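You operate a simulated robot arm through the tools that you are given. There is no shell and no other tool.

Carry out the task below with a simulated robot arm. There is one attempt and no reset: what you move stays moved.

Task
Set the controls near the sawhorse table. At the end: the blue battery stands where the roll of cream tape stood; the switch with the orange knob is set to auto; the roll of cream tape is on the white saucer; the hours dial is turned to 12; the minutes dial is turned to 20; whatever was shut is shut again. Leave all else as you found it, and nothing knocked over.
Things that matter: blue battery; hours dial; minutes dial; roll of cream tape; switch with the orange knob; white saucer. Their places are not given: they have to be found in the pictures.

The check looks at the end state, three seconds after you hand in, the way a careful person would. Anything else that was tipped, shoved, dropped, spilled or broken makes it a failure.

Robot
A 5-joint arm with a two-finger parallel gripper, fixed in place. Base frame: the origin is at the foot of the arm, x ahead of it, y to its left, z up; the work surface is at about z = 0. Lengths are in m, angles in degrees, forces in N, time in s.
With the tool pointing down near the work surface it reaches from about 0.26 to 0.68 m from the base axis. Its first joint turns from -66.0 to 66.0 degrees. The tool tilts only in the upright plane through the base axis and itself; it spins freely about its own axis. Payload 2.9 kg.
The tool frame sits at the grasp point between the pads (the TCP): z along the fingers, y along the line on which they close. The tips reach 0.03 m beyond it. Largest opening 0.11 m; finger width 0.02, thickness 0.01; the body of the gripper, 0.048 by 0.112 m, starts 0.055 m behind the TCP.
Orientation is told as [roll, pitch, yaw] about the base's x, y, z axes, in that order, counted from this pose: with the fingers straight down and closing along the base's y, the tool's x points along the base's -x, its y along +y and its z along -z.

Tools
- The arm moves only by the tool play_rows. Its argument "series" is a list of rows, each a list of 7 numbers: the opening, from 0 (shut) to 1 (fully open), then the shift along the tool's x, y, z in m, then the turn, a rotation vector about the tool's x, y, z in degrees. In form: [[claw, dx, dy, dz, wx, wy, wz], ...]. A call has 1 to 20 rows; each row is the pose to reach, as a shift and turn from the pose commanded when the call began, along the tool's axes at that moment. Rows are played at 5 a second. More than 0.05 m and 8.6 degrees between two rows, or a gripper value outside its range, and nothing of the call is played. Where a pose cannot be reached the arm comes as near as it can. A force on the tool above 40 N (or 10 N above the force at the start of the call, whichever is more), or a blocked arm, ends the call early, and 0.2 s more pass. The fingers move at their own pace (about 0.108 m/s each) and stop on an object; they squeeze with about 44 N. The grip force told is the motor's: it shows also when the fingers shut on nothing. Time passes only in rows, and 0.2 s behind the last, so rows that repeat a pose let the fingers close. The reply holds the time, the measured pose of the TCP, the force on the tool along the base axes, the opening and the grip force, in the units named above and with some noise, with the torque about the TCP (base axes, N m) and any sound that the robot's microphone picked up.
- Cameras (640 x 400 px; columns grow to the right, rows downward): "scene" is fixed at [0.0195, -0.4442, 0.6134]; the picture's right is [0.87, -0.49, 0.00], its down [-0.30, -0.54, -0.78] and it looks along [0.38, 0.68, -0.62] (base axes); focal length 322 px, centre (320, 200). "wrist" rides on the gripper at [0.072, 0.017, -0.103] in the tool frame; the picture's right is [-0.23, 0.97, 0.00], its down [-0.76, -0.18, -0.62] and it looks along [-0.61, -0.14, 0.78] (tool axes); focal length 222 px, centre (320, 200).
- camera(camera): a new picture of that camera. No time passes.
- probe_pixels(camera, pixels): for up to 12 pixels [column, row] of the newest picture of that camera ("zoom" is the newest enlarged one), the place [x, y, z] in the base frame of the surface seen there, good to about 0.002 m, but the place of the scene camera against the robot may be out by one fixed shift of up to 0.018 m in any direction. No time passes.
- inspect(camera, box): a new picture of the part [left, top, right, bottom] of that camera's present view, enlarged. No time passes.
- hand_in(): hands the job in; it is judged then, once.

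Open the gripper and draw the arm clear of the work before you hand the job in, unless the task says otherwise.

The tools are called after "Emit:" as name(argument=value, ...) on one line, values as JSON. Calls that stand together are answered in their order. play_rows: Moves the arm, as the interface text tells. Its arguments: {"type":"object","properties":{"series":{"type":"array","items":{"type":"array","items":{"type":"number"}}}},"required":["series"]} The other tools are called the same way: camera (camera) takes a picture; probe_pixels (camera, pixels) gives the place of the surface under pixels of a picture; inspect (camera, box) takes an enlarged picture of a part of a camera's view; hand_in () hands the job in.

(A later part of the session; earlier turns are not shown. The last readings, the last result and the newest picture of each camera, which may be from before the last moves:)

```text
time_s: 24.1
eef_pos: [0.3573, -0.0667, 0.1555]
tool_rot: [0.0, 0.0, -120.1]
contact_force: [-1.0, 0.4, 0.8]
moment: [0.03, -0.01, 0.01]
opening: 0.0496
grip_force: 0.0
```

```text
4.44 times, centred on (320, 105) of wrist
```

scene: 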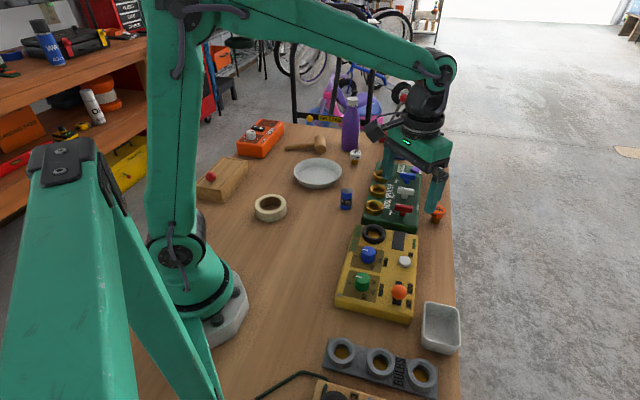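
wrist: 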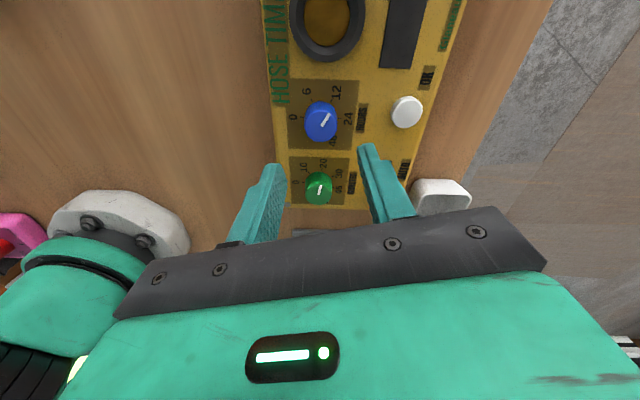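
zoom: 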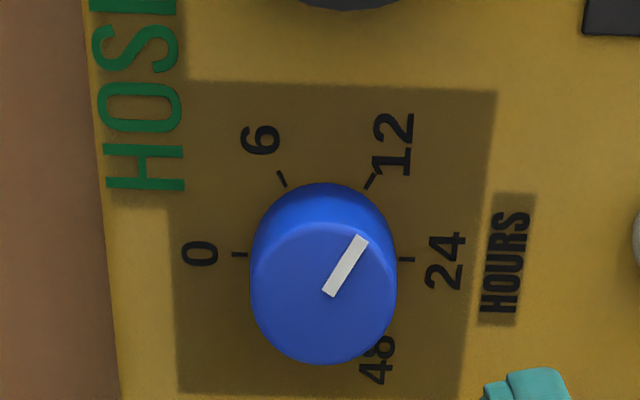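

The hours dial now reads 12. Next is the switch: I'll move above the orange ball at about (0.344,-0.180) with yaw -135°, so the fingers close across the slot.

Emit:
play_rows(series=[[0.5, -0.026, 0.011, 0, 0, 0, 4], [0.5, -0.052, 0.022, 0, 0, 0, 8], [0.5, -0.078, 0.033, 0, 0, 0, 12], [0.5, -0.1048, 0.0451, 0, 0, 0, 15], [0.5, -0.1048, 0.0451, 0.01, 0, 0, 15], [0.5, -0.1048, 0.0451, 0.01, 0, 0, 15]])

Emit:
camera(camera="wrist")

Emit:
inspect(camera="wrist", box=[250, 60, 390, 150])

```text
time_s: 25.4
eef_pos: [0.3456, -0.1791, 0.1432]
tool_rot: [0.0, 0.0, -135.0]
contact_force: [0.6, -0.6, 0.1]
moment: [0.0, -0.01, 0.0]
opening: 0.0552
grip_force: 0.0
```

```text
taken
```

wrist: 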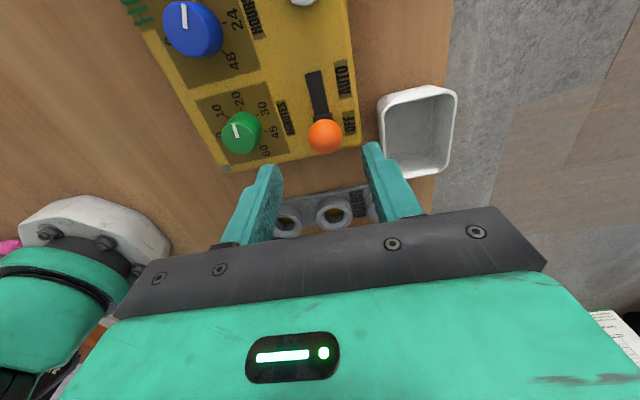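

```text
4.44 times, centred on (320, 105) of wrist
```

zoom: 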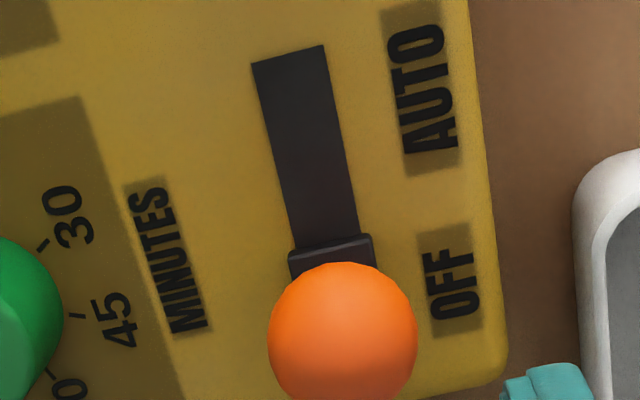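

I'll get a better-framed zoom on the ball, then probe it, the slot ends and the tray edge so the right finger stays clear.

Emit:
inspect(camera="wrist", box=[270, 60, 430, 165])

```text
3.81 times, centred on (350, 112) of wrist
```

zoom: 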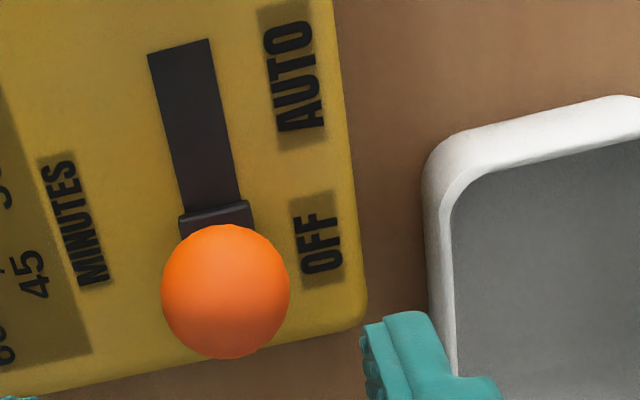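

Emit:
probe_pixels(camera="zoom", pixels=[[225, 285], [165, 288], [287, 288], [225, 230], [225, 352], [150, 54], [207, 42], [180, 212], [248, 203], [430, 170], [445, 180], [180, 46]])

Emit:
probe_pixels(camera="zoom", pixels=[[190, 200], [237, 192], [320, 240], [295, 75], [205, 260], [250, 320], [205, 320], [250, 255], [184, 206], [455, 140], [440, 290], [185, 222]])

```text
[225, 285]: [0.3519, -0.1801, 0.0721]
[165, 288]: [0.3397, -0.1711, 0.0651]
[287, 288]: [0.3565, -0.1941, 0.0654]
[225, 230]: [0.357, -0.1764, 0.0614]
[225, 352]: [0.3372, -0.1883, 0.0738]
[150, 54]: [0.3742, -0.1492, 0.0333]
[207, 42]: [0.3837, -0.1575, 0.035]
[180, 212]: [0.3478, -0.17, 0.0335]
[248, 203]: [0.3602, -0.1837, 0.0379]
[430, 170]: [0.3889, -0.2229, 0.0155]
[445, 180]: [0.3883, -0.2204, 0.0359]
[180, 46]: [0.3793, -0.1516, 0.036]
```

```text
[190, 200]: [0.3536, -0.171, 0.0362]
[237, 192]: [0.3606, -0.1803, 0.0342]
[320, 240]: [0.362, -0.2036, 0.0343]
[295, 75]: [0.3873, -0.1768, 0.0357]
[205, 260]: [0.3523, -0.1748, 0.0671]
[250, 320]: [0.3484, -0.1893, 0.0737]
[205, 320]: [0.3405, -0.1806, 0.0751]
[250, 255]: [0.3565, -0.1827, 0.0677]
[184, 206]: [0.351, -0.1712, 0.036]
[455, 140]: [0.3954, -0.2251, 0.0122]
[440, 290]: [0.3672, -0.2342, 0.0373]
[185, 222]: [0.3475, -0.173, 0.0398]
```

The ball centre is about (0.346,-0.1836,0.0615) with radius around 0.014, the slot runs at about 45°, and the tray edge is well clear. I'll shift and descend to straddle the ball, then look.

Emit:
play_rows(series=[[0.5, -0.0025, 0.0037, 0.0, 0, 0, 0], [0.5, -0.0025, 0.0037, 0.025, 0, 0, 0], [0.5, -0.0025, 0.0037, 0.05, 0, 0, 0], [0.5, -0.0025, 0.0037, 0.064, 0, 0, 0], [0.5, -0.0025, 0.0037, 0.07, 0, 0, 0], [0.5, -0.0025, 0.0037, 0.07, 0, 0, 0]])

Emit:
inspect(camera="wrist", box=[240, 110, 400, 210])

Emit:
inspect(camera="scene", box=[320, 215, 470, 335])

```text
time_s: 26.9
eef_pos: [0.3456, -0.1852, 0.0735]
tool_rot: [0.0, 0.0, -134.9]
contact_force: [0.3, 1.0, 0.7]
moment: [0.0, 0.01, -0.03]
opening: 0.0549
grip_force: 0.1
```

```text
4.00 times, centred on (320, 160) of wrist
```

zoom: 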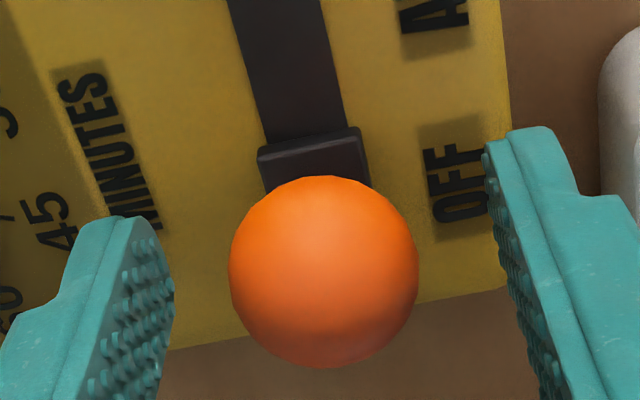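

```text
3.33 times, centred on (395, 275) of scene
```

zoom: 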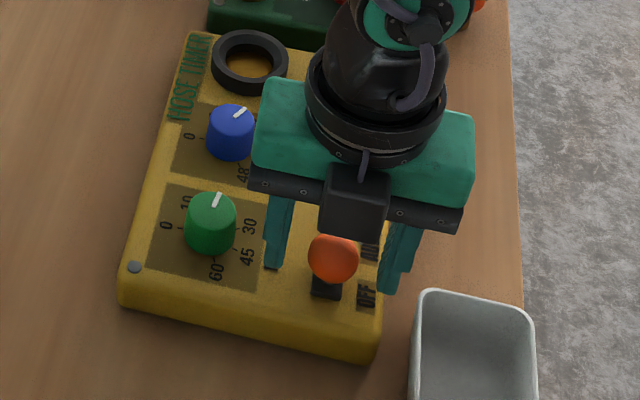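

The ball is centred between the fingers (column 324 of 320). I'll close on it and slide the first 8 mm along tool +x, the AUTO direction, watching the force.

Emit:
play_rows(series=[[0.3, 0, 0.0003, 0, 0, 0, 0], [0.2, 0, 0.0003, 0, 0, 0, 0], [0.2, 0, 0.0003, 0, 0, 0, 0], [0.2, 0, 0.0003, 0, 0, 0, 0]])

```text
time_s: 27.9
eef_pos: [0.3445, -0.1834, 0.0732]
tool_rot: [0.1, 0.0, -134.9]
contact_force: [-0.9, 1.8, 1.4]
moment: [-0.01, 0.03, 0.0]
opening: 0.0282
grip_force: 44.7
```

The ball is gripped at an opening of 0.028 with almost no side force. I'll slide it 10 mm along the slot in small steps.

Emit:
play_rows(series=[[0.2, 0.003, 0, 0, 0, 0, 0], [0.2, 0.006, 0, 0, 0, 0, 0], [0.2, 0.01, 0, 0, 0, 0, 0], [0.2, 0.01, 0, 0, 0, 0, 0]])

Emit:
inspect(camera="wrist", box=[240, 110, 400, 210])

```text
time_s: 28.9
eef_pos: [0.3525, -0.1774, 0.0739]
tool_rot: [0.1, 0.0, -135.0]
contact_force: [5.9, -5.3, -20.4]
moment: [-0.04, -0.12, -0.06]
opening: 0.0281
grip_force: 44.9
```

```text
4.00 times, centred on (320, 160) of wrist
```

zoom: 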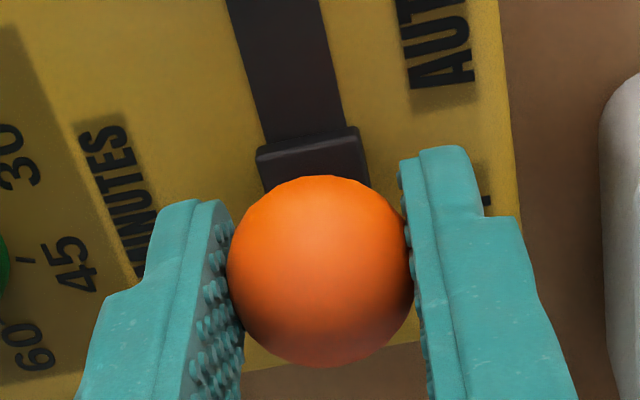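

The slider is moving with the ball and side force is low, with a slight downward pull. I'll go another 12 mm with a tiny downward and lateral relief.

Emit:
play_rows(series=[[0.2, 0.003, 0.0002, 0.0004, 0, 0, 0], [0.2, 0.006, 0.0002, 0.0004, 0, 0, 0], [0.2, 0.009, 0.0003, 0.0004, 0, 0, 0], [0.2, 0.012, 0.0003, 0.0004, 0, 0, 0], [0.2, 0.012, 0.0003, 0.0004, 0, 0, 0]])

Emit:
inspect(camera="wrist", box=[240, 110, 400, 210])

```text
time_s: 30.1
eef_pos: [0.3609, -0.1696, 0.0736]
tool_rot: [-0.1, 0.0, -135.0]
contact_force: [2.9, -2.1, -6.6]
moment: [-0.06, -0.01, -0.01]
opening: 0.0281
grip_force: 45.2
```

```text
4.00 times, centred on (320, 160) of wrist
```

zoom: 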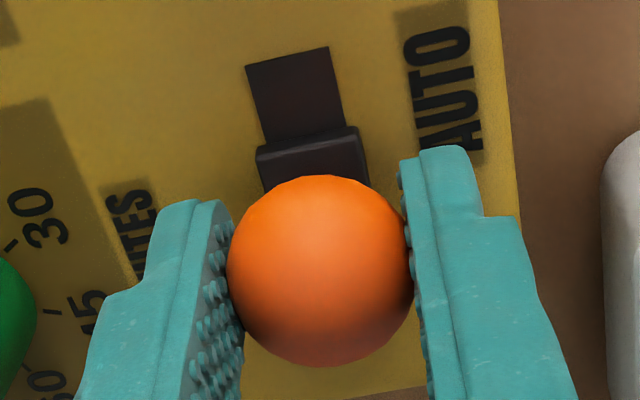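

About 11 mm of slot remains ahead of the slider. I'll advance 7 mm, then approach the stop more slowly.

Emit:
play_rows(series=[[0.2, 0.003, 0, 0, 0, 0, 0], [0.2, 0.006, 0, 0, 0, 0, 0], [0.2, 0.008, 0, 0, 0, 0, 0], [0.2, 0.008, 0, 0, 0, 0, 0]])

Emit:
inspect(camera="wrist", box=[240, 110, 400, 210])

```text
time_s: 31.1
eef_pos: [0.368, -0.1634, 0.0739]
tool_rot: [0.0, 0.0, -135.0]
contact_force: [-1.0, 2.5, 6.3]
moment: [0.03, 0.05, 0.0]
opening: 0.028
grip_force: 44.8
```

```text
4.00 times, centred on (320, 160) of wrist
```

zoom: 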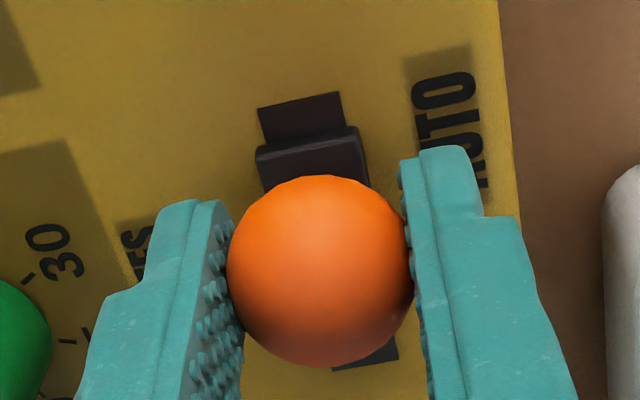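

A small gap of a few millimetres remains before the slot end. I'll nudge on in 1 mm steps and watch for the stop force.

Emit:
play_rows(series=[[0.2, 0.001, 0, 0, 0, 0, 0], [0.2, 0.002, 0, 0, 0, 0, 0], [0.2, 0.002, 0, 0, 0, 0, 0]])

Emit:
inspect(camera="wrist", box=[240, 110, 400, 210])

```text
time_s: 31.9
eef_pos: [0.3682, -0.1619, 0.074]
tool_rot: [0.0, 0.1, -135.1]
contact_force: [-9.6, -4.4, 12.6]
moment: [-0.1, 0.21, -0.03]
opening: 0.028
grip_force: 45.1
```

```text
4.00 times, centred on (320, 160) of wrist
```

zoom: 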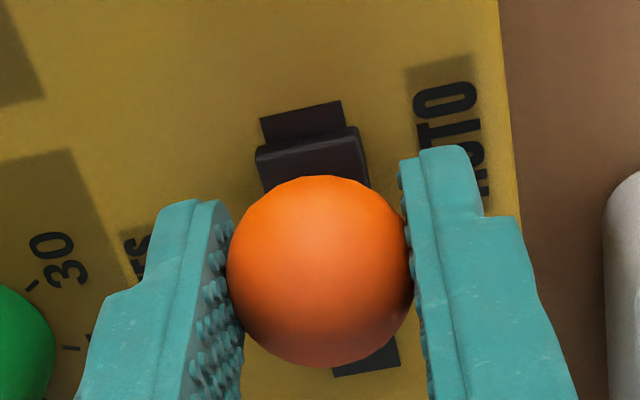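

The force along the slot has risen to about -10 N, so the slider is reaching its stop. I'll push 1 mm more to confirm.

Emit:
play_rows(series=[[0.2, 0.0007, 0, 0, 0, 0, 0], [0.2, 0.0014, 0, 0, 0, 0, 0], [0.2, 0.0014, 0, 0, 0, 0, 0]])

Emit:
inspect(camera="wrist", box=[240, 110, 400, 210])

```text
time_s: 32.6
eef_pos: [0.3693, -0.1619, 0.0728]
tool_rot: [0.0, 0.0, -135.1]
contact_force: [-15.0, -17.1, 6.4]
moment: [-0.25, 0.25, -0.09]
opening: 0.0283
grip_force: 45.1
```

```text
4.00 times, centred on (320, 160) of wrist
```

zoom: 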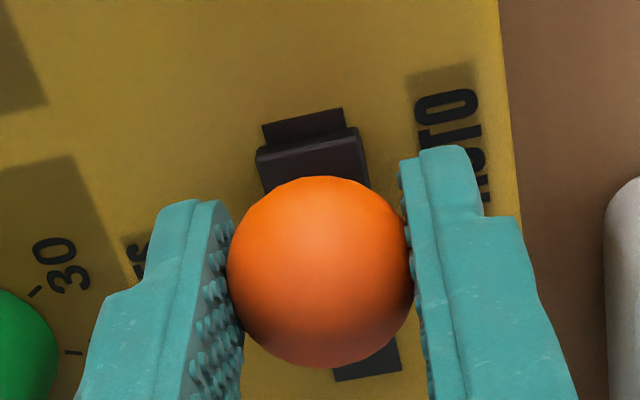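

The slider still crept about 1 mm at 23 N. I'll push about 1.2 mm more to see whether it's hard against the end.

Emit:
play_rows(series=[[0.2, 0.0006, 0, 0, 0, 0, 0], [0.2, 0.0012, 0, 0, 0, 0, 0], [0.2, 0.0012, 0, 0, 0, 0, 0]])

Emit:
inspect(camera="wrist", box=[240, 110, 400, 210])

Emit:
inspect(camera="scene", box=[320, 215, 470, 335])

```text
time_s: 33.5
eef_pos: [0.37, -0.1621, 0.0736]
tool_rot: [-0.1, -0.1, -135.1]
contact_force: [-19.9, -25.9, 0.0]
moment: [-0.36, 0.24, -0.02]
opening: 0.0281
grip_force: 45.3
```

```text
4.00 times, centred on (320, 160) of wrist
```

zoom: 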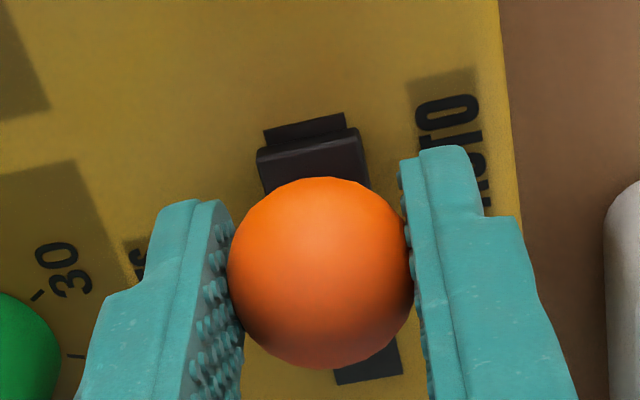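

```text
3.33 times, centred on (395, 275) of scene
```

zoom: 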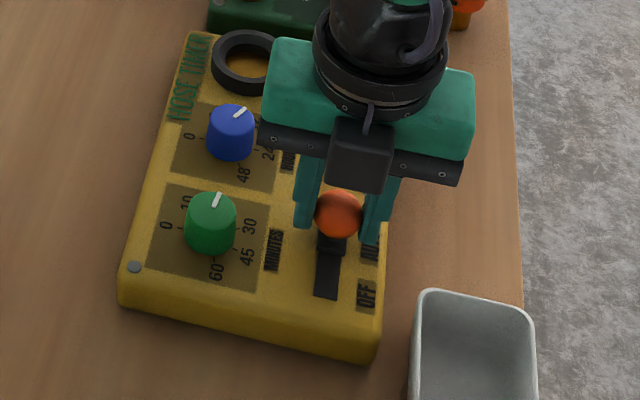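

The stop force is 33 N and the slider is at the AUTO end, with the box unmoved. I'll release, rise and check that it stays.

Emit:
play_rows(series=[[0.2, -0.001, 0, 0, 0, 0, 0], [0.5, -0.001, 0, 0, 0, 0, 0], [0.5, -0.001, 0, 0, 0, 0, 0], [0.5, -0.001, 0, -0.03, 0, 0, 0], [0.5, -0.001, 0, -0.06, 0, 0, 0], [0.5, -0.001, 0, -0.1, 0, 0, 0], [0.5, -0.001, 0, -0.1, 0, 0, 0]])

Emit:
inspect(camera="wrist", box=[240, 50, 400, 150])

Emit:
camera(camera="scene")

```text
time_s: 35.0
eef_pos: [0.3706, -0.1595, 0.1736]
tool_rot: [0.0, 0.0, -135.1]
contact_force: [0.3, 0.0, -0.4]
moment: [0.02, -0.01, 0.0]
opening: 0.0549
grip_force: 0.0
```

```text
4.00 times, centred on (320, 100) of wrist
```

zoom: 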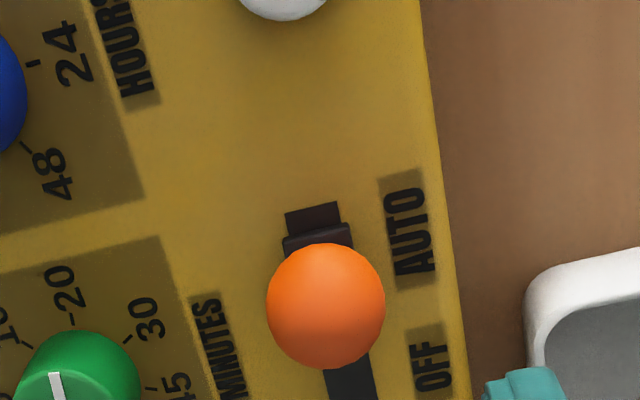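

```text
taken
```

scene: 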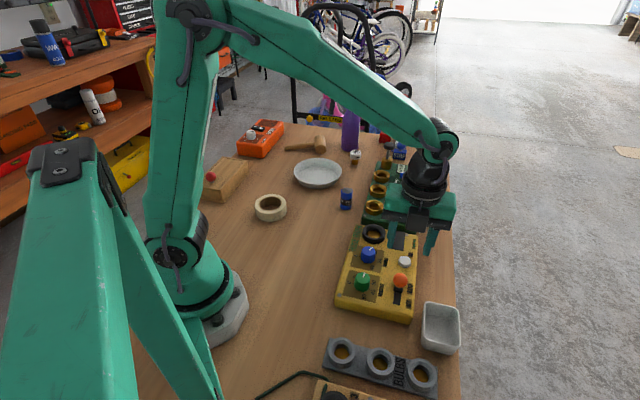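

The switch stayed near AUTO. I'll probe the slider's front edge, the slot end and the ball to measure any remaining gap.

Emit:
probe_pixels(camera="zoom", pixels=[[286, 214], [337, 203], [290, 232], [342, 222], [287, 240], [348, 230], [326, 300], [268, 305], [383, 305], [326, 250], [326, 360], [352, 385]])

Emit:
inspect(camera="wrist", box=[290, 90, 350, 130])

Emit:
inspect(camera="scene", box=[375, 260, 435, 310])

```text
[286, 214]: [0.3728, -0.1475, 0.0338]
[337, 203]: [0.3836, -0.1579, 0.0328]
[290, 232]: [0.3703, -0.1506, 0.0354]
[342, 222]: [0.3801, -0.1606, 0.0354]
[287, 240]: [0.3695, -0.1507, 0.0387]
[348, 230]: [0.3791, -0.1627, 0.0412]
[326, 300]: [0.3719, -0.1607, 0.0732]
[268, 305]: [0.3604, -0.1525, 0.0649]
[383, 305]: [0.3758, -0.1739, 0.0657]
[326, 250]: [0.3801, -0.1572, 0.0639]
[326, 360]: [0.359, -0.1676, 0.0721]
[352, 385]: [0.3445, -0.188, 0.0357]
```

```text
10.00 times, centred on (320, 110) of wrist
```

zoom: 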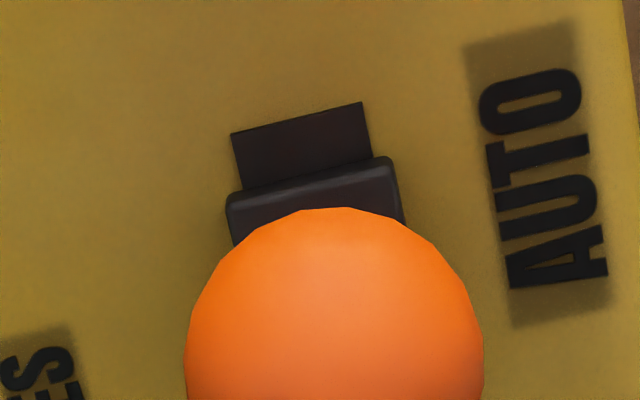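

```text
8.00 times, centred on (405, 285) of scene
```

zoom: 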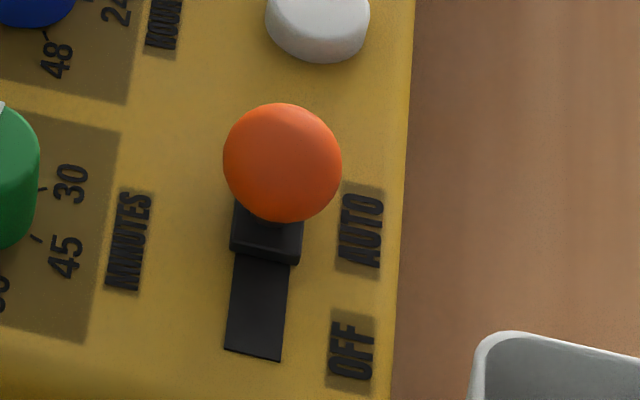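

The slider settled at a natural stop, and the 10–33 N seen while pushing looks like a soft end stop springing back. I'll probe the slot's rear end in the scene zoom to check the position is symmetric with where OFF was.

Emit:
probe_pixels(camera="zoom", pixels=[[228, 345], [279, 358], [240, 257], [288, 268], [235, 240], [298, 255], [360, 228], [352, 345], [318, 40], [253, 350], [263, 270], [283, 130]])

```text
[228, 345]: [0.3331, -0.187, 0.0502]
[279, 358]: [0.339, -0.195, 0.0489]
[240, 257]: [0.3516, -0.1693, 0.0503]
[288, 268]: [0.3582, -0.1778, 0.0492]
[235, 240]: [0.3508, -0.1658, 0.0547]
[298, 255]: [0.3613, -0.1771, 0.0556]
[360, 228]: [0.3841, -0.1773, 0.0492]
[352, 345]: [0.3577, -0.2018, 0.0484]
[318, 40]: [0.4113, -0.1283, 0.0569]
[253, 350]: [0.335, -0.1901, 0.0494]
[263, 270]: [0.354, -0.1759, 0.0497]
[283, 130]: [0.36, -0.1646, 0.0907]
```

The slider's rest position (about 29–30 mm of travel) matches where resistance began, so it is at its AUTO stop. Next I'll move to view the tape roll near (0.25,0.24), unwinding yaw to 0 on the way at a safe height.

Emit:
play_rows(series=[[0.5, 0.0129, -0.0204, -0.02, 0, 0, -7.9], [0.5, 0.0258, -0.0408, -0.04, 0, 0, -15.9], [0.5, 0.0387, -0.0611, -0.06, 0, 0, -23.8], [0.5, 0.0516, -0.0815, -0.076, 0, 0, -31.8], [0.5, 0.0645, -0.1019, -0.076, 0, 0, -39.7], [0.5, 0.0774, -0.1223, -0.076, 0, 0, -47.6], [0.5, 0.0902, -0.1427, -0.076, 0, 0, -55.6], [0.5, 0.1031, -0.163, -0.076, 0, 0, -63.5], [0.5, 0.116, -0.1834, -0.076, 0, 0, -71.5], [0.5, 0.1289, -0.2038, -0.076, 0, 0, -79.4], [0.5, 0.1418, -0.2242, -0.076, 0, 0, -87.3], [0.5, 0.1547, -0.2446, -0.076, 0, 0, -95.3], [0.5, 0.1676, -0.265, -0.076, 0, 0, -103.2], [0.5, 0.1805, -0.2853, -0.076, 0, 0, -111.2], [0.5, 0.1934, -0.3057, -0.076, 0, 0, -119.1], [0.5, 0.2063, -0.3261, -0.076, 0, 0, -127], [0.5, 0.2192, -0.3465, -0.076, 0, 0, -135], [0.5, 0.2192, -0.3465, -0.076, 0, 0, -135]])

Emit:
camera(camera="wrist")

Emit:
camera(camera="scene")

```text
time_s: 38.9
eef_pos: [0.2792, 0.2393, 0.2501]
tool_rot: [0.1, 0.0, 0.0]
contact_force: [-0.2, -0.2, -0.2]
moment: [0.0, -0.01, 0.02]
opening: 0.0552
grip_force: 0.1
```

```text
taken
```

wrist: 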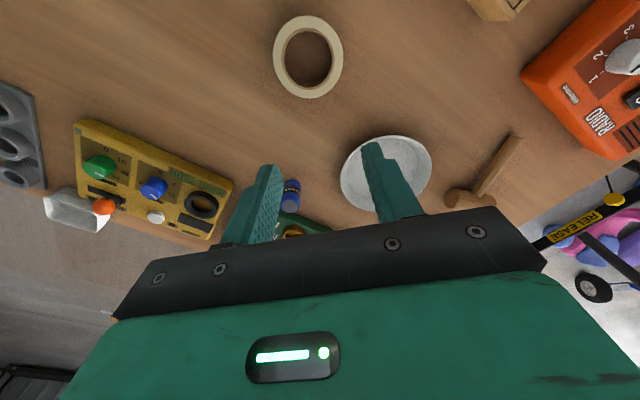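

```text
taken
```

scene: 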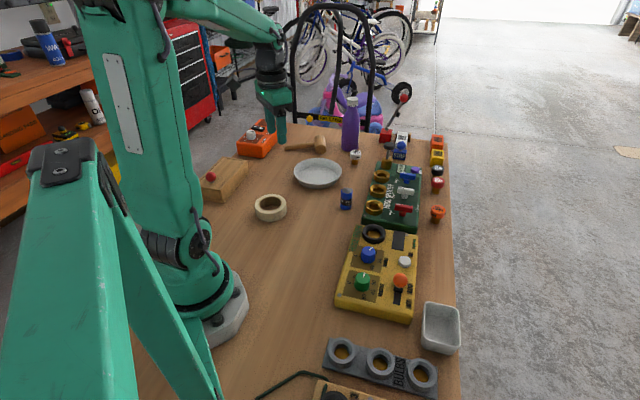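

The tape roll is at (308,57) in the wrist view. I'll zoom in and probe its rim to get centre, diameter and height.

Emit:
inspect(camera="wrist", box=[240, 0, 380, 110])

Emit:
probe_pixels(camera="wrist", pixels=[[308, 18], [308, 93], [277, 55], [338, 55], [286, 28], [331, 28], [286, 84], [331, 84], [308, 55], [308, 27], [308, 86], [315, 60]])

Emit:
probe_pixels(camera="wrist", pixels=[[366, 160], [345, 175], [392, 140], [425, 165], [400, 205], [420, 150], [291, 190], [289, 203], [292, 182], [355, 200], [290, 196], [510, 2]])

```text
3.64 times, centred on (310, 55) of wrist
```

zoom: 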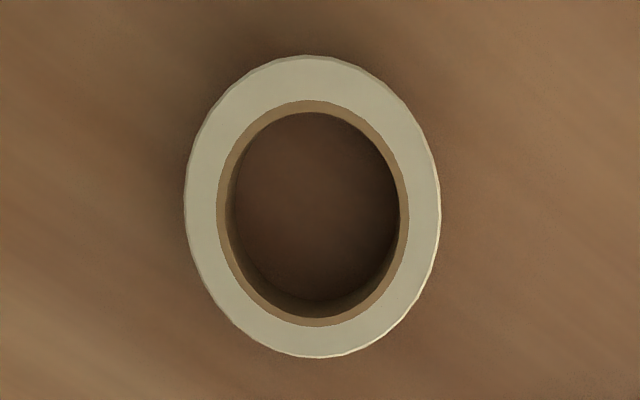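

```text
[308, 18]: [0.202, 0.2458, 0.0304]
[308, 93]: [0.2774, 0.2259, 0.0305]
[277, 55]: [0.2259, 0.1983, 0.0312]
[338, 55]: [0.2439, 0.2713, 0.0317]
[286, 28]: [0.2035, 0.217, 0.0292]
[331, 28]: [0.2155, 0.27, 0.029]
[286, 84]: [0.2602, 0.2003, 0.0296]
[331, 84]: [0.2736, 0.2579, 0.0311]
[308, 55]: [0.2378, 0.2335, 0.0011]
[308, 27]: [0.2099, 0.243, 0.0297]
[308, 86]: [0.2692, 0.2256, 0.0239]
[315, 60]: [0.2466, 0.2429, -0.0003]
```

```text
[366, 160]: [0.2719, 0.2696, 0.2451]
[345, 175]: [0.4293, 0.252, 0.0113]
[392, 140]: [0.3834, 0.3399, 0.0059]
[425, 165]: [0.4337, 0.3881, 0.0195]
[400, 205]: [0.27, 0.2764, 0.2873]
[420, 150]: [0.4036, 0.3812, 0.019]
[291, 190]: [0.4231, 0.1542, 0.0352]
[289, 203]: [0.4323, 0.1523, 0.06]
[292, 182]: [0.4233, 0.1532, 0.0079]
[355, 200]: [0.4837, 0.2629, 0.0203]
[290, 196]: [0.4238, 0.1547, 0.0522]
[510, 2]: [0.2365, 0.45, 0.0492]
```

The tape is centred at about (0.238,0.236), with outer radius about 0.040 and height about 0.030. Before picking it up I'll look at the saucer more closely from above.

Emit:
play_rows(series=[[0.5, -0.0375, 0.02, 0, 0, 0, 0], [0.5, -0.075, 0.04, 0, 0, 0, 0], [0.5, -0.1125, 0.06, 0, 0, 0, 0], [0.5, -0.15, 0.08, 0, 0, 0, 0], [0.5, -0.15, 0.08, 0, 0, 0, 0]])

Emit:
camera(camera="wrist")

Emit:
inspect(camera="wrist", box=[240, 50, 400, 160])

```text
time_s: 40.0
eef_pos: [0.4322, 0.3192, 0.249]
tool_rot: [0.0, -0.1, 0.0]
contact_force: [-0.3, 0.6, 0.3]
moment: [-0.03, -0.03, 0.02]
opening: 0.0551
grip_force: 0.1
```

```text
taken
```

wrist: 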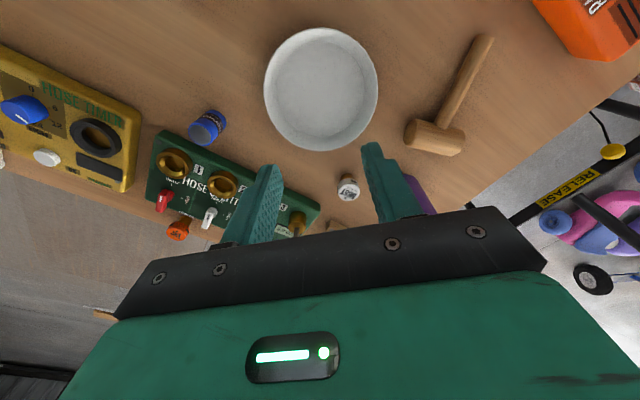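

```text
3.64 times, centred on (320, 105) of wrist
```

zoom: 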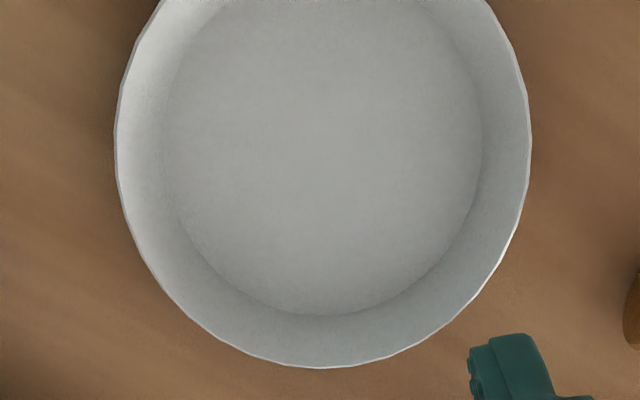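

Emit:
probe_pixels(camera="wrist", pixels=[[321, 29], [321, 149], [265, 92], [377, 92], [280, 50], [362, 50], [285, 132], [355, 132], [321, 85], [321, 45], [321, 135], [321, 120]])

Emit:
probe_pixels(camera="wrist", pixels=[[278, 92], [364, 92], [282, 92], [360, 92], [350, 85], [290, 85], [208, 122], [222, 117], [348, 185], [344, 190], [435, 130], [460, 90]])

```text
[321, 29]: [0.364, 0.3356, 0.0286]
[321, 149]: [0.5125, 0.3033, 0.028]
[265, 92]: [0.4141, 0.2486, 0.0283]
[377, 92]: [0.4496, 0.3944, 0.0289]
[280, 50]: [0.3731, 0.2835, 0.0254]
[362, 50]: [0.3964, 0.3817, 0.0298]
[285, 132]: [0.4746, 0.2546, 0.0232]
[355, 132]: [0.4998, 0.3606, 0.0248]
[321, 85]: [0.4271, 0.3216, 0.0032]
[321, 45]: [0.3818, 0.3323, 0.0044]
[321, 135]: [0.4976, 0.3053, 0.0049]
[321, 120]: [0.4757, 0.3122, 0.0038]
```

```text
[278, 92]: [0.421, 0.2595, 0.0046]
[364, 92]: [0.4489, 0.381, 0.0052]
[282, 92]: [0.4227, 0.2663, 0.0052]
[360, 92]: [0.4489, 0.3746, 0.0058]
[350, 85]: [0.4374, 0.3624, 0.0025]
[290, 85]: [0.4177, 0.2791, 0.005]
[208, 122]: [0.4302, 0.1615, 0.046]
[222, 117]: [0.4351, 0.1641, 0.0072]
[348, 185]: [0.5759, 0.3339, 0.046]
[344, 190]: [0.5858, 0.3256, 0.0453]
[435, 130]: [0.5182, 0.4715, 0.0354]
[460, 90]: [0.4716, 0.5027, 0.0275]
```

The saucer is centred near (0.437,0.3205), with rim radius 0.076 at z 0.028 and a flat floor of about 0.06 radius at z≈0.004. I'll return to above the tape with the gripper fully open to line up an across-the-diameter grip.

Emit:
play_rows(series=[[1, 0.04, -0.017, 0, 0, 0, 0], [1, 0.08, -0.034, 0, 0, 0, 0], [1, 0.12, -0.051, 0, 0, 0, 0], [1, 0.16, -0.068, 0, 0, 0, 0], [1, 0.194, -0.083, 0.02, 0, 0, 0], [1, 0.194, -0.083, 0.065, 0, 0, 0], [1, 0.194, -0.083, 0.11, 0, 0, 0], [1, 0.194, -0.083, 0.13, 0, 0, 0], [1, 0.194, -0.083, 0.13, 0, 0, 0]])

Emit:
camera(camera="wrist")

```text
time_s: 42.0
eef_pos: [0.2344, 0.234, 0.1196]
tool_rot: [-0.1, 0.0, 0.1]
contact_force: [0.7, 0.4, 0.7]
moment: [0.01, 0.0, 0.01]
opening: 0.1101
grip_force: 0.1
```

```text
taken
```

wrist: 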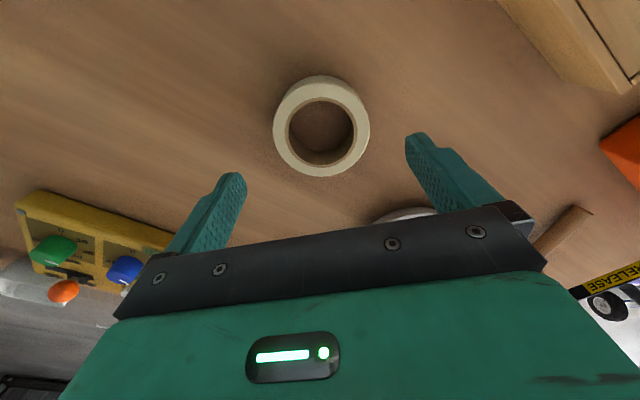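

The tape sits at (321,124) between the open fingers. I'll probe its rim to refine the centre before descending.

Emit:
probe_pixels(camera="wrist", pixels=[[321, 77], [321, 166], [275, 120], [368, 120], [290, 90], [352, 90], [288, 155], [355, 155], [293, 128], [349, 128], [321, 102], [321, 154]])

Emit:
inspect(camera="wrist", box=[250, 65, 400, 185])

```text
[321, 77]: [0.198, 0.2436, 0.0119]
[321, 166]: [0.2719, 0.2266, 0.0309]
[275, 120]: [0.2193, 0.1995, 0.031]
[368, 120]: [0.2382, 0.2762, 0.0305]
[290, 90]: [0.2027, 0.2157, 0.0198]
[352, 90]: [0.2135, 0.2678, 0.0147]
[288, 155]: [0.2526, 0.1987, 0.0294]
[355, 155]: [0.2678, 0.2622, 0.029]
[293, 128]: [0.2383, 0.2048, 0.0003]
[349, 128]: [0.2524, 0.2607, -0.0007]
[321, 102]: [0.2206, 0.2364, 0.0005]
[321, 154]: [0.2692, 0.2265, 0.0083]
```

```text
3.33 times, centred on (325, 125) of wrist
```

zoom: 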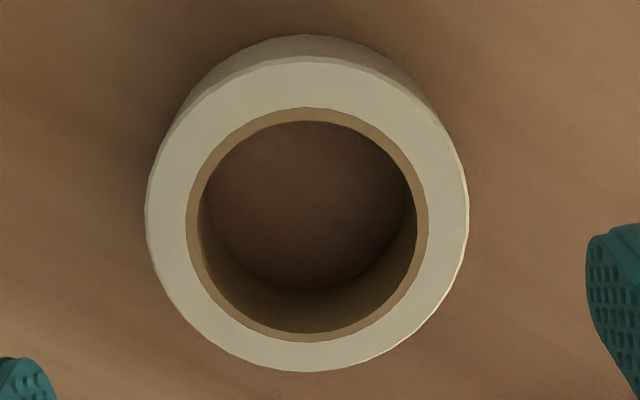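

I'll probe the top-face rim points in this zoom for a precise centre.

Emit:
probe_pixels(camera="zoom", pixels=[[308, 62], [308, 366], [152, 212], [463, 205], [200, 105], [415, 100], [190, 320], [420, 320], [308, 112], [308, 338], [190, 222], [424, 218]])

```text
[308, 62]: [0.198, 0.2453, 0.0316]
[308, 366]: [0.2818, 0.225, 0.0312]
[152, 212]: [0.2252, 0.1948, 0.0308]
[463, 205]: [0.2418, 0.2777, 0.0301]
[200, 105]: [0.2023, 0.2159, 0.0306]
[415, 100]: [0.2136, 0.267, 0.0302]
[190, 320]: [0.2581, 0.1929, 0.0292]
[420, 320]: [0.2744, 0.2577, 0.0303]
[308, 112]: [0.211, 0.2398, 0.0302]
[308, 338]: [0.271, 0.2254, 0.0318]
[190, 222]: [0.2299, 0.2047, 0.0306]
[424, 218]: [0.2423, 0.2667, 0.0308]
```

The tape centre is (0.238,0.235) with outer diameter about 0.086. I'll shift slightly and descend to TCP z≈0.043, so the tips sit about 0.013 above the table around the roll.

Emit:
play_rows(series=[[1, -0.0027, 0.0012, 0.0, 0, 0, 0], [1, -0.0027, 0.0012, 0.03, 0, 0, 0], [1, -0.0027, 0.0012, 0.055, 0, 0, 0], [1, -0.0027, 0.0012, 0.07, 0, 0, 0], [1, -0.0027, 0.0012, 0.077, 0, 0, 0], [1, -0.0027, 0.0012, 0.077, 0, 0, 0]])

Emit:
camera(camera="wrist")

```text
time_s: 43.5
eef_pos: [0.2382, 0.2362, 0.0425]
tool_rot: [0.0, 0.0, 0.0]
contact_force: [0.3, -0.7, 0.2]
moment: [-0.01, 0.01, 0.03]
opening: 0.11
grip_force: 0.1
```

```text
taken
```

wrist: 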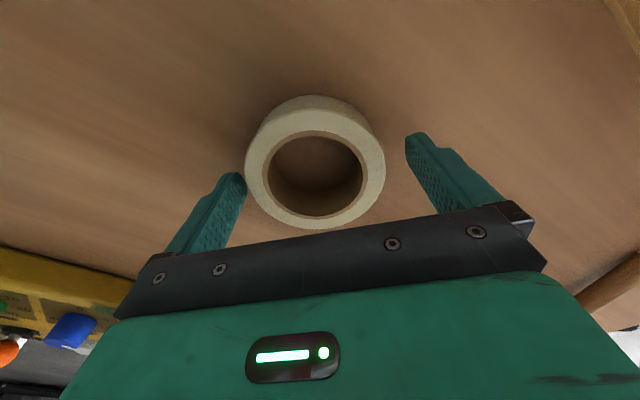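

The roll looks slightly nearer the left finger. I'll zoom in to measure the offset before closing.

Emit:
inspect(camera="wrist", box=[220, 85, 440, 240])

```text
2.58 times, centred on (330, 162) of wrist
```

zoom: 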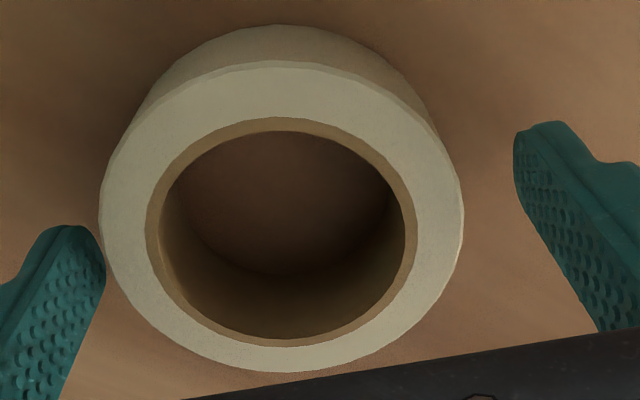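

Emit:
probe_pixels(camera="zoom", pixels=[[103, 220], [459, 205], [280, 66], [290, 366], [95, 260], [530, 180], [92, 300], [570, 230], [130, 130], [430, 125], [145, 310], [430, 290]])

```text
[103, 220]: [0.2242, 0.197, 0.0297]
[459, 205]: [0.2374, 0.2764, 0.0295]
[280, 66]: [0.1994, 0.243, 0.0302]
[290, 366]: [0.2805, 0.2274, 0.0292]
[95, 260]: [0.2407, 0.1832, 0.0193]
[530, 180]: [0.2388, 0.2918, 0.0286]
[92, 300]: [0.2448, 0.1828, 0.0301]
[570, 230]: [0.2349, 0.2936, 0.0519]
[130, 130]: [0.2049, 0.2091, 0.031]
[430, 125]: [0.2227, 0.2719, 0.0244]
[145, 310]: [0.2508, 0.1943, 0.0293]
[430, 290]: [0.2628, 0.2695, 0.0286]
```

The fingers' midpoint is y≈0.2378 and the roll centre is (0.2385,0.2353). I'll shift 2.3 mm in -y and close on the roll.

Emit:
play_rows(series=[[1, 0, -0.0023, 0, 0, 0, 0], [1, 0, -0.0023, 0, 0, 0, 0], [0.85, 0, -0.0023, 0, 0, 0, 0], [0.75, 0, -0.0023, 0, 0, 0, 0], [0.65, 0, -0.0023, 0, 0, 0, 0], [0.65, 0, -0.0023, 0, 0, 0, 0]])

Emit:
camera(camera="wrist")

```text
time_s: 44.9
eef_pos: [0.2384, 0.2353, 0.0425]
tool_rot: [-0.1, 0.0, -0.1]
contact_force: [-0.2, 0.2, 0.2]
moment: [0.0, -0.01, -0.01]
opening: 0.0842
grip_force: 44.0
```

```text
taken
```

wrist: 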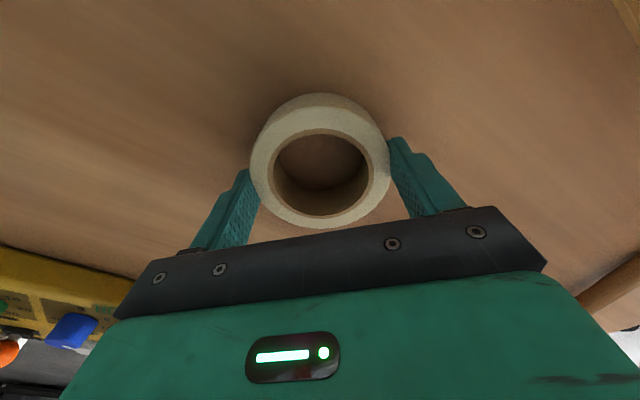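

The roll is gripped at 0.084 m with the TCP at (0.238,0.235), matching my recorded spot. I'll lift it and carry it to above the saucer.

Emit:
play_rows(series=[[0.65, 0, 0, -0.02, 0, 0, 0], [0.65, 0, 0, -0.06, 0, 0, 0], [0.65, 0, 0, -0.1, 0, 0, 0], [0.65, -0.035, 0.015, -0.1, 0, 0, 0], [0.65, -0.07, 0.03, -0.1, 0, 0, 0], [0.65, -0.105, 0.045, -0.1, 0, 0, 0], [0.65, -0.14, 0.06, -0.1, 0, 0, 0], [0.65, -0.17, 0.073, -0.1, 0, 0, 0], [0.65, -0.1986, 0.0852, -0.1, 0, 0, 0], [0.65, -0.1986, 0.0852, -0.1, 0, 0, 0]])

Emit:
camera(camera="wrist")

Emit:
camera(camera="scene")

```text
time_s: 47.0
eef_pos: [0.4358, 0.3205, 0.1416]
tool_rot: [0.0, 0.0, 0.0]
contact_force: [-0.2, -0.6, -0.3]
moment: [0.03, -0.01, -0.04]
opening: 0.0845
grip_force: 43.8
```

```text
taken
```

wrist: 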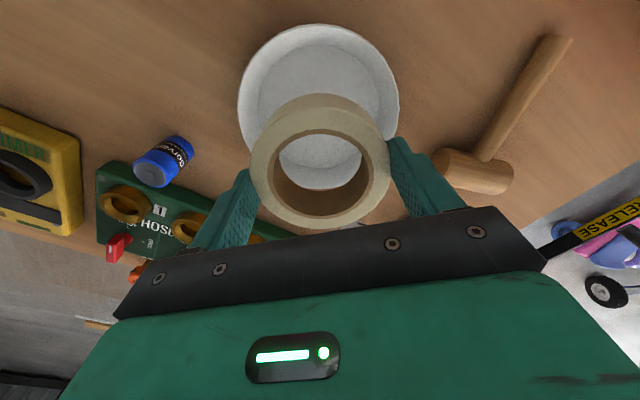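

```text
taken
```

scene: 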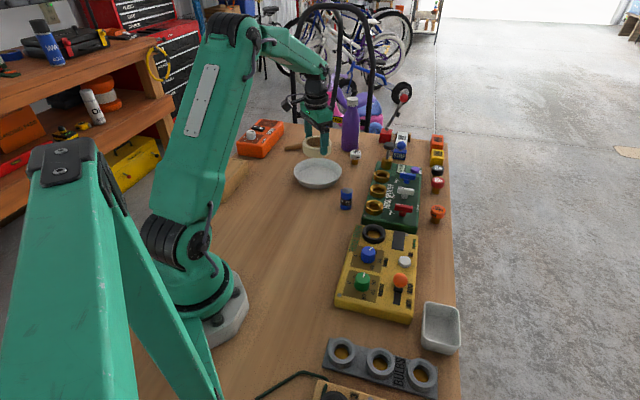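

The tape is held level over the saucer. I'll probe the saucer rim and the nearby bottle to confirm alignment and clearance before lowering.

Emit:
probe_pixels(camera="wrist", pixels=[[318, 26], [240, 95], [397, 108], [260, 50], [375, 50], [250, 130], [320, 170], [305, 175]])

Emit:
probe_pixels(camera="scene", pixels=[[350, 145], [350, 120], [352, 100], [355, 155], [318, 145], [315, 165], [346, 200], [346, 192]])

```text
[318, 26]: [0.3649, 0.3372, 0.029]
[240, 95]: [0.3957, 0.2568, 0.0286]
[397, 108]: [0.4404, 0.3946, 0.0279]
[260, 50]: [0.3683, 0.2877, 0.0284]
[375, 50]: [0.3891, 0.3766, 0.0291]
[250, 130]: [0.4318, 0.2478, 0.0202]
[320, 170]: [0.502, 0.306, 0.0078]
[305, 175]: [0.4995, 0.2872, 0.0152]
```

```text
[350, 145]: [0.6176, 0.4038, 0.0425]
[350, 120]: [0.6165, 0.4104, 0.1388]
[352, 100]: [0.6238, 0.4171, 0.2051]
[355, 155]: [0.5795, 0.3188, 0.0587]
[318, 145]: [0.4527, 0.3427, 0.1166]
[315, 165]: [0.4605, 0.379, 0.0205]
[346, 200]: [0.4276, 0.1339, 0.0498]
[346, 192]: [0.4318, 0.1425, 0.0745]
```

The saucer centre is about (0.4373,0.3195), and the bottle is 0.19 m away. I'll lower the tape to just above the saucer floor.

Emit:
play_rows(series=[[0.65, -0.0013, -0.001, 0.0, 0, 0, 0], [0.65, -0.0013, -0.001, 0.035, 0, 0, 0], [0.65, -0.0013, -0.001, 0.065, 0, 0, 0], [0.65, -0.0013, -0.001, 0.083, 0, 0, 0], [0.65, -0.0013, -0.001, 0.092, 0, 0, 0], [0.65, -0.0013, -0.001, 0.092, 0, 0, 0]])

Emit:
inspect(camera="scene", box=[265, 110, 395, 215])

```text
time_s: 48.5
eef_pos: [0.4373, 0.3184, 0.0513]
tool_rot: [-0.1, -0.1, 0.1]
contact_force: [-0.2, -0.6, -0.8]
moment: [0.03, 0.01, 0.04]
opening: 0.0846
grip_force: 43.6
```

```text
3.81 times, centred on (330, 162) of scene
```

zoom: 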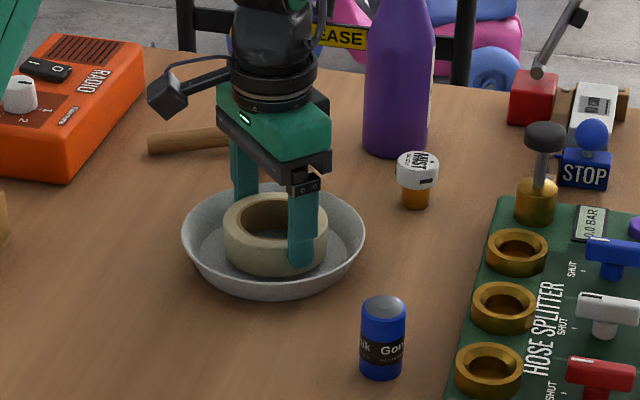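

The tape is just above the saucer floor and centred. I'll lower slowly until the force shows contact.

Emit:
play_rows(series=[[0.65, 0, 0, 0.001, 0, 0, 0], [0.65, 0, 0, 0.002, 0, 0, 0], [0.65, 0, 0, 0.003, 0, 0, 0], [0.65, 0, 0, 0.003, 0, 0, 0]])

```text
time_s: 49.5
eef_pos: [0.4384, 0.3193, 0.0485]
tool_rot: [0.0, -0.1, 0.1]
contact_force: [0.0, 0.4, -1.2]
moment: [-0.03, 0.01, 0.01]
opening: 0.0842
grip_force: 44.5
```

There's no contact yet at z≈0.0485. I'll lower another 2 mm in half-millimetre steps.

Emit:
play_rows(series=[[0.65, 0, 0, 0.0006, 0, 0, 0], [0.65, 0, 0, 0.0012, 0, 0, 0], [0.65, 0, 0, 0.0018, 0, 0, 0], [0.65, 0, 0, 0.0018, 0, 0, 0]])

```text
time_s: 50.5
eef_pos: [0.4385, 0.3195, 0.0466]
tool_rot: [0.0, 0.0, 0.0]
contact_force: [0.7, -0.9, -0.7]
moment: [-0.08, 0.01, 0.02]
opening: 0.0843
grip_force: 44.1
```

Emit:
play_rows(series=[[0.65, 0, 0, 0.0005, 0, 0, 0], [0.65, 0, 0, 0.001, 0, 0, 0], [0.65, 0, 0, 0.0015, 0, 0, 0], [0.65, 0, 0, 0.0015, 0, 0, 0]])

Emit:
inspect(camera="scene", box=[285, 140, 355, 195])

```text
time_s: 51.5
eef_pos: [0.4382, 0.3195, 0.0469]
tool_rot: [0.1, -0.1, 0.0]
contact_force: [-6.4, -2.2, 23.5]
moment: [-0.1, 0.61, -0.12]
opening: 0.0842
grip_force: 43.8
```

```text
7.27 times, centred on (320, 168) of scene
```

zoom: 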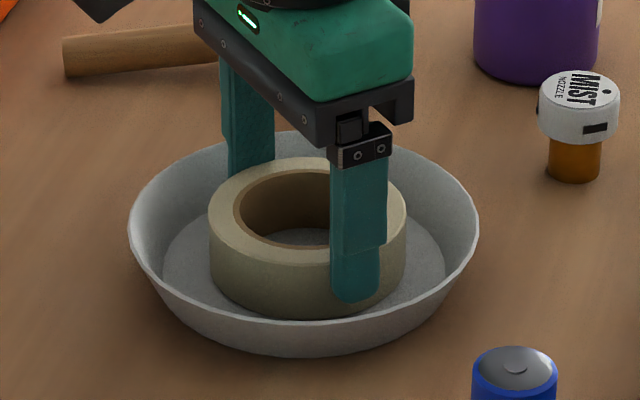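

Contact shows 23 N, so the tape is seated. I'll ease up 0.7 mm, open just enough (0.094 m) to release without touching the saucer wall, and rise straight up.

Emit:
play_rows(series=[[0.65, 0, 0, -0.0007, 0, 0, 0], [0.82, 0, 0, -0.0007, 0, 0, 0], [0.84, 0, 0, -0.0007, 0, 0, 0], [0.84, 0, 0, -0.0007, 0, 0, 0], [0.84, 0, 0, -0.015, 0, 0, 0], [0.84, 0, 0, -0.04, 0, 0, 0], [0.84, 0, 0, -0.08, 0, 0, 0], [0.84, 0, 0, -0.12, 0, 0, 0], [0.84, 0, 0, -0.16, 0, 0, 0], [0.84, 0, 0, -0.16, 0, 0, 0]])

Emit:
inspect(camera="scene", box=[265, 110, 395, 215])

Emit:
camera(camera="wrist")

```text
time_s: 53.6
eef_pos: [0.4394, 0.3187, 0.2041]
tool_rot: [0.0, 0.1, 0.0]
contact_force: [0.1, -0.9, 0.1]
moment: [-0.03, 0.01, -0.02]
opening: 0.0924
grip_force: 0.1
```

```text
3.81 times, centred on (330, 162) of scene
```

zoom: 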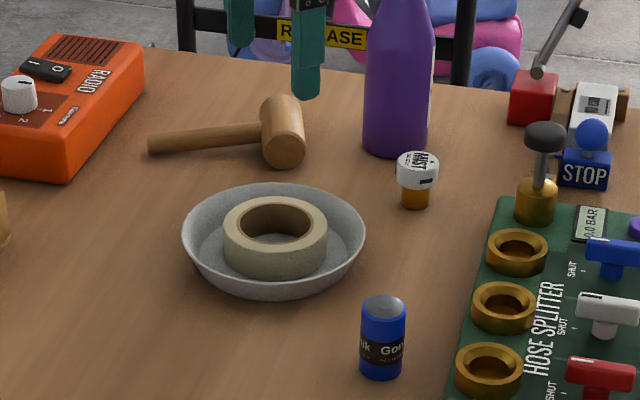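

```text
taken
```

wrist: 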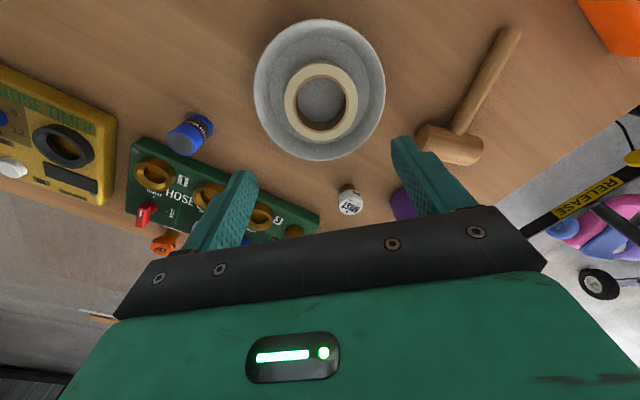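

The tape rests centred on the saucer. Next I'll move above the battery near (0.433,0.143) for a look.

Emit:
play_rows(series=[[0.5, 0.005, -0.042, 0, 0, 0, 0], [0.5, 0.01, -0.085, 0, 0, 0, 0], [0.5, 0.015, -0.128, 0, 0, 0, 0], [0.5, 0.015, -0.17, 0.01, 0, 0, 0], [0.5, 0.015, -0.17, 0.03, 0, 0, 0], [0.5, 0.015, -0.17, 0.03, 0, 0, 0]])

Emit:
camera(camera="wrist")

Emit:
inspect(camera="wrist", box=[240, 60, 400, 170])

```text
time_s: 55.0
eef_pos: [0.4241, 0.1503, 0.1751]
tool_rot: [0.0, -0.1, 0.1]
contact_force: [-0.2, -0.1, -0.3]
moment: [0.02, -0.02, 0.0]
opening: 0.0549
grip_force: 0.0
```

```text
taken
```

wrist: 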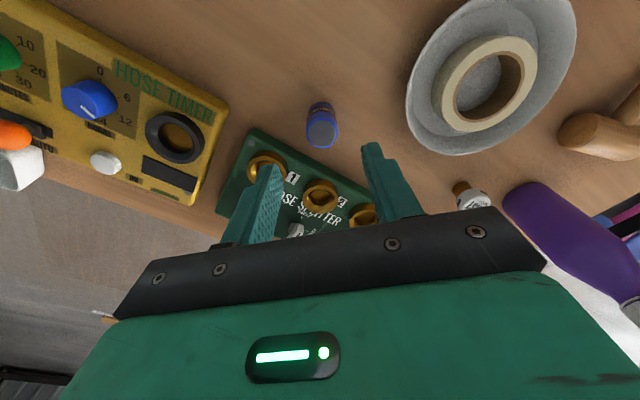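

```text
3.64 times, centred on (320, 115) of wrist
```

zoom: 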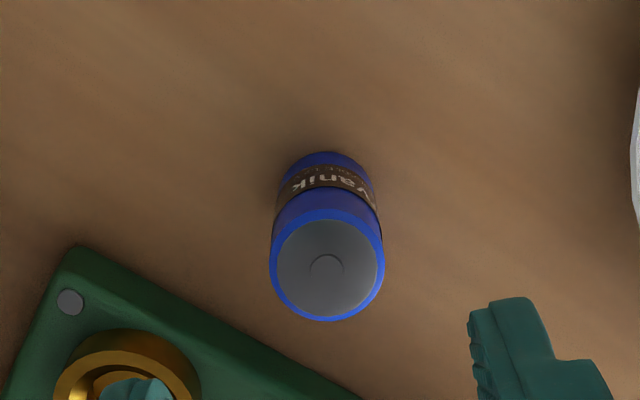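

Emit:
probe_pixels(camera="zoom", pixels=[[327, 265], [274, 265], [382, 265], [327, 216], [327, 317], [327, 240], [300, 300], [355, 225], [80, 260], [355, 395], [200, 330], [325, 158]])

```text
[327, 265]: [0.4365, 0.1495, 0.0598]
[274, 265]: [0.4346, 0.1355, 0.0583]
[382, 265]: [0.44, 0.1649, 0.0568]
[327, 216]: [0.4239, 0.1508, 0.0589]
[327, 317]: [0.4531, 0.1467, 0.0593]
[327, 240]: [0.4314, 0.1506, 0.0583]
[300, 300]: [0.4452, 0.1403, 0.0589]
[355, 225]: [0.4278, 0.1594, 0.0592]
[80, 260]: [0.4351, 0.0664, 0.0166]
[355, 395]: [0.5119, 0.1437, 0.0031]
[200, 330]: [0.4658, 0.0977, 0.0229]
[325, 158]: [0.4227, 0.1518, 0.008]
```

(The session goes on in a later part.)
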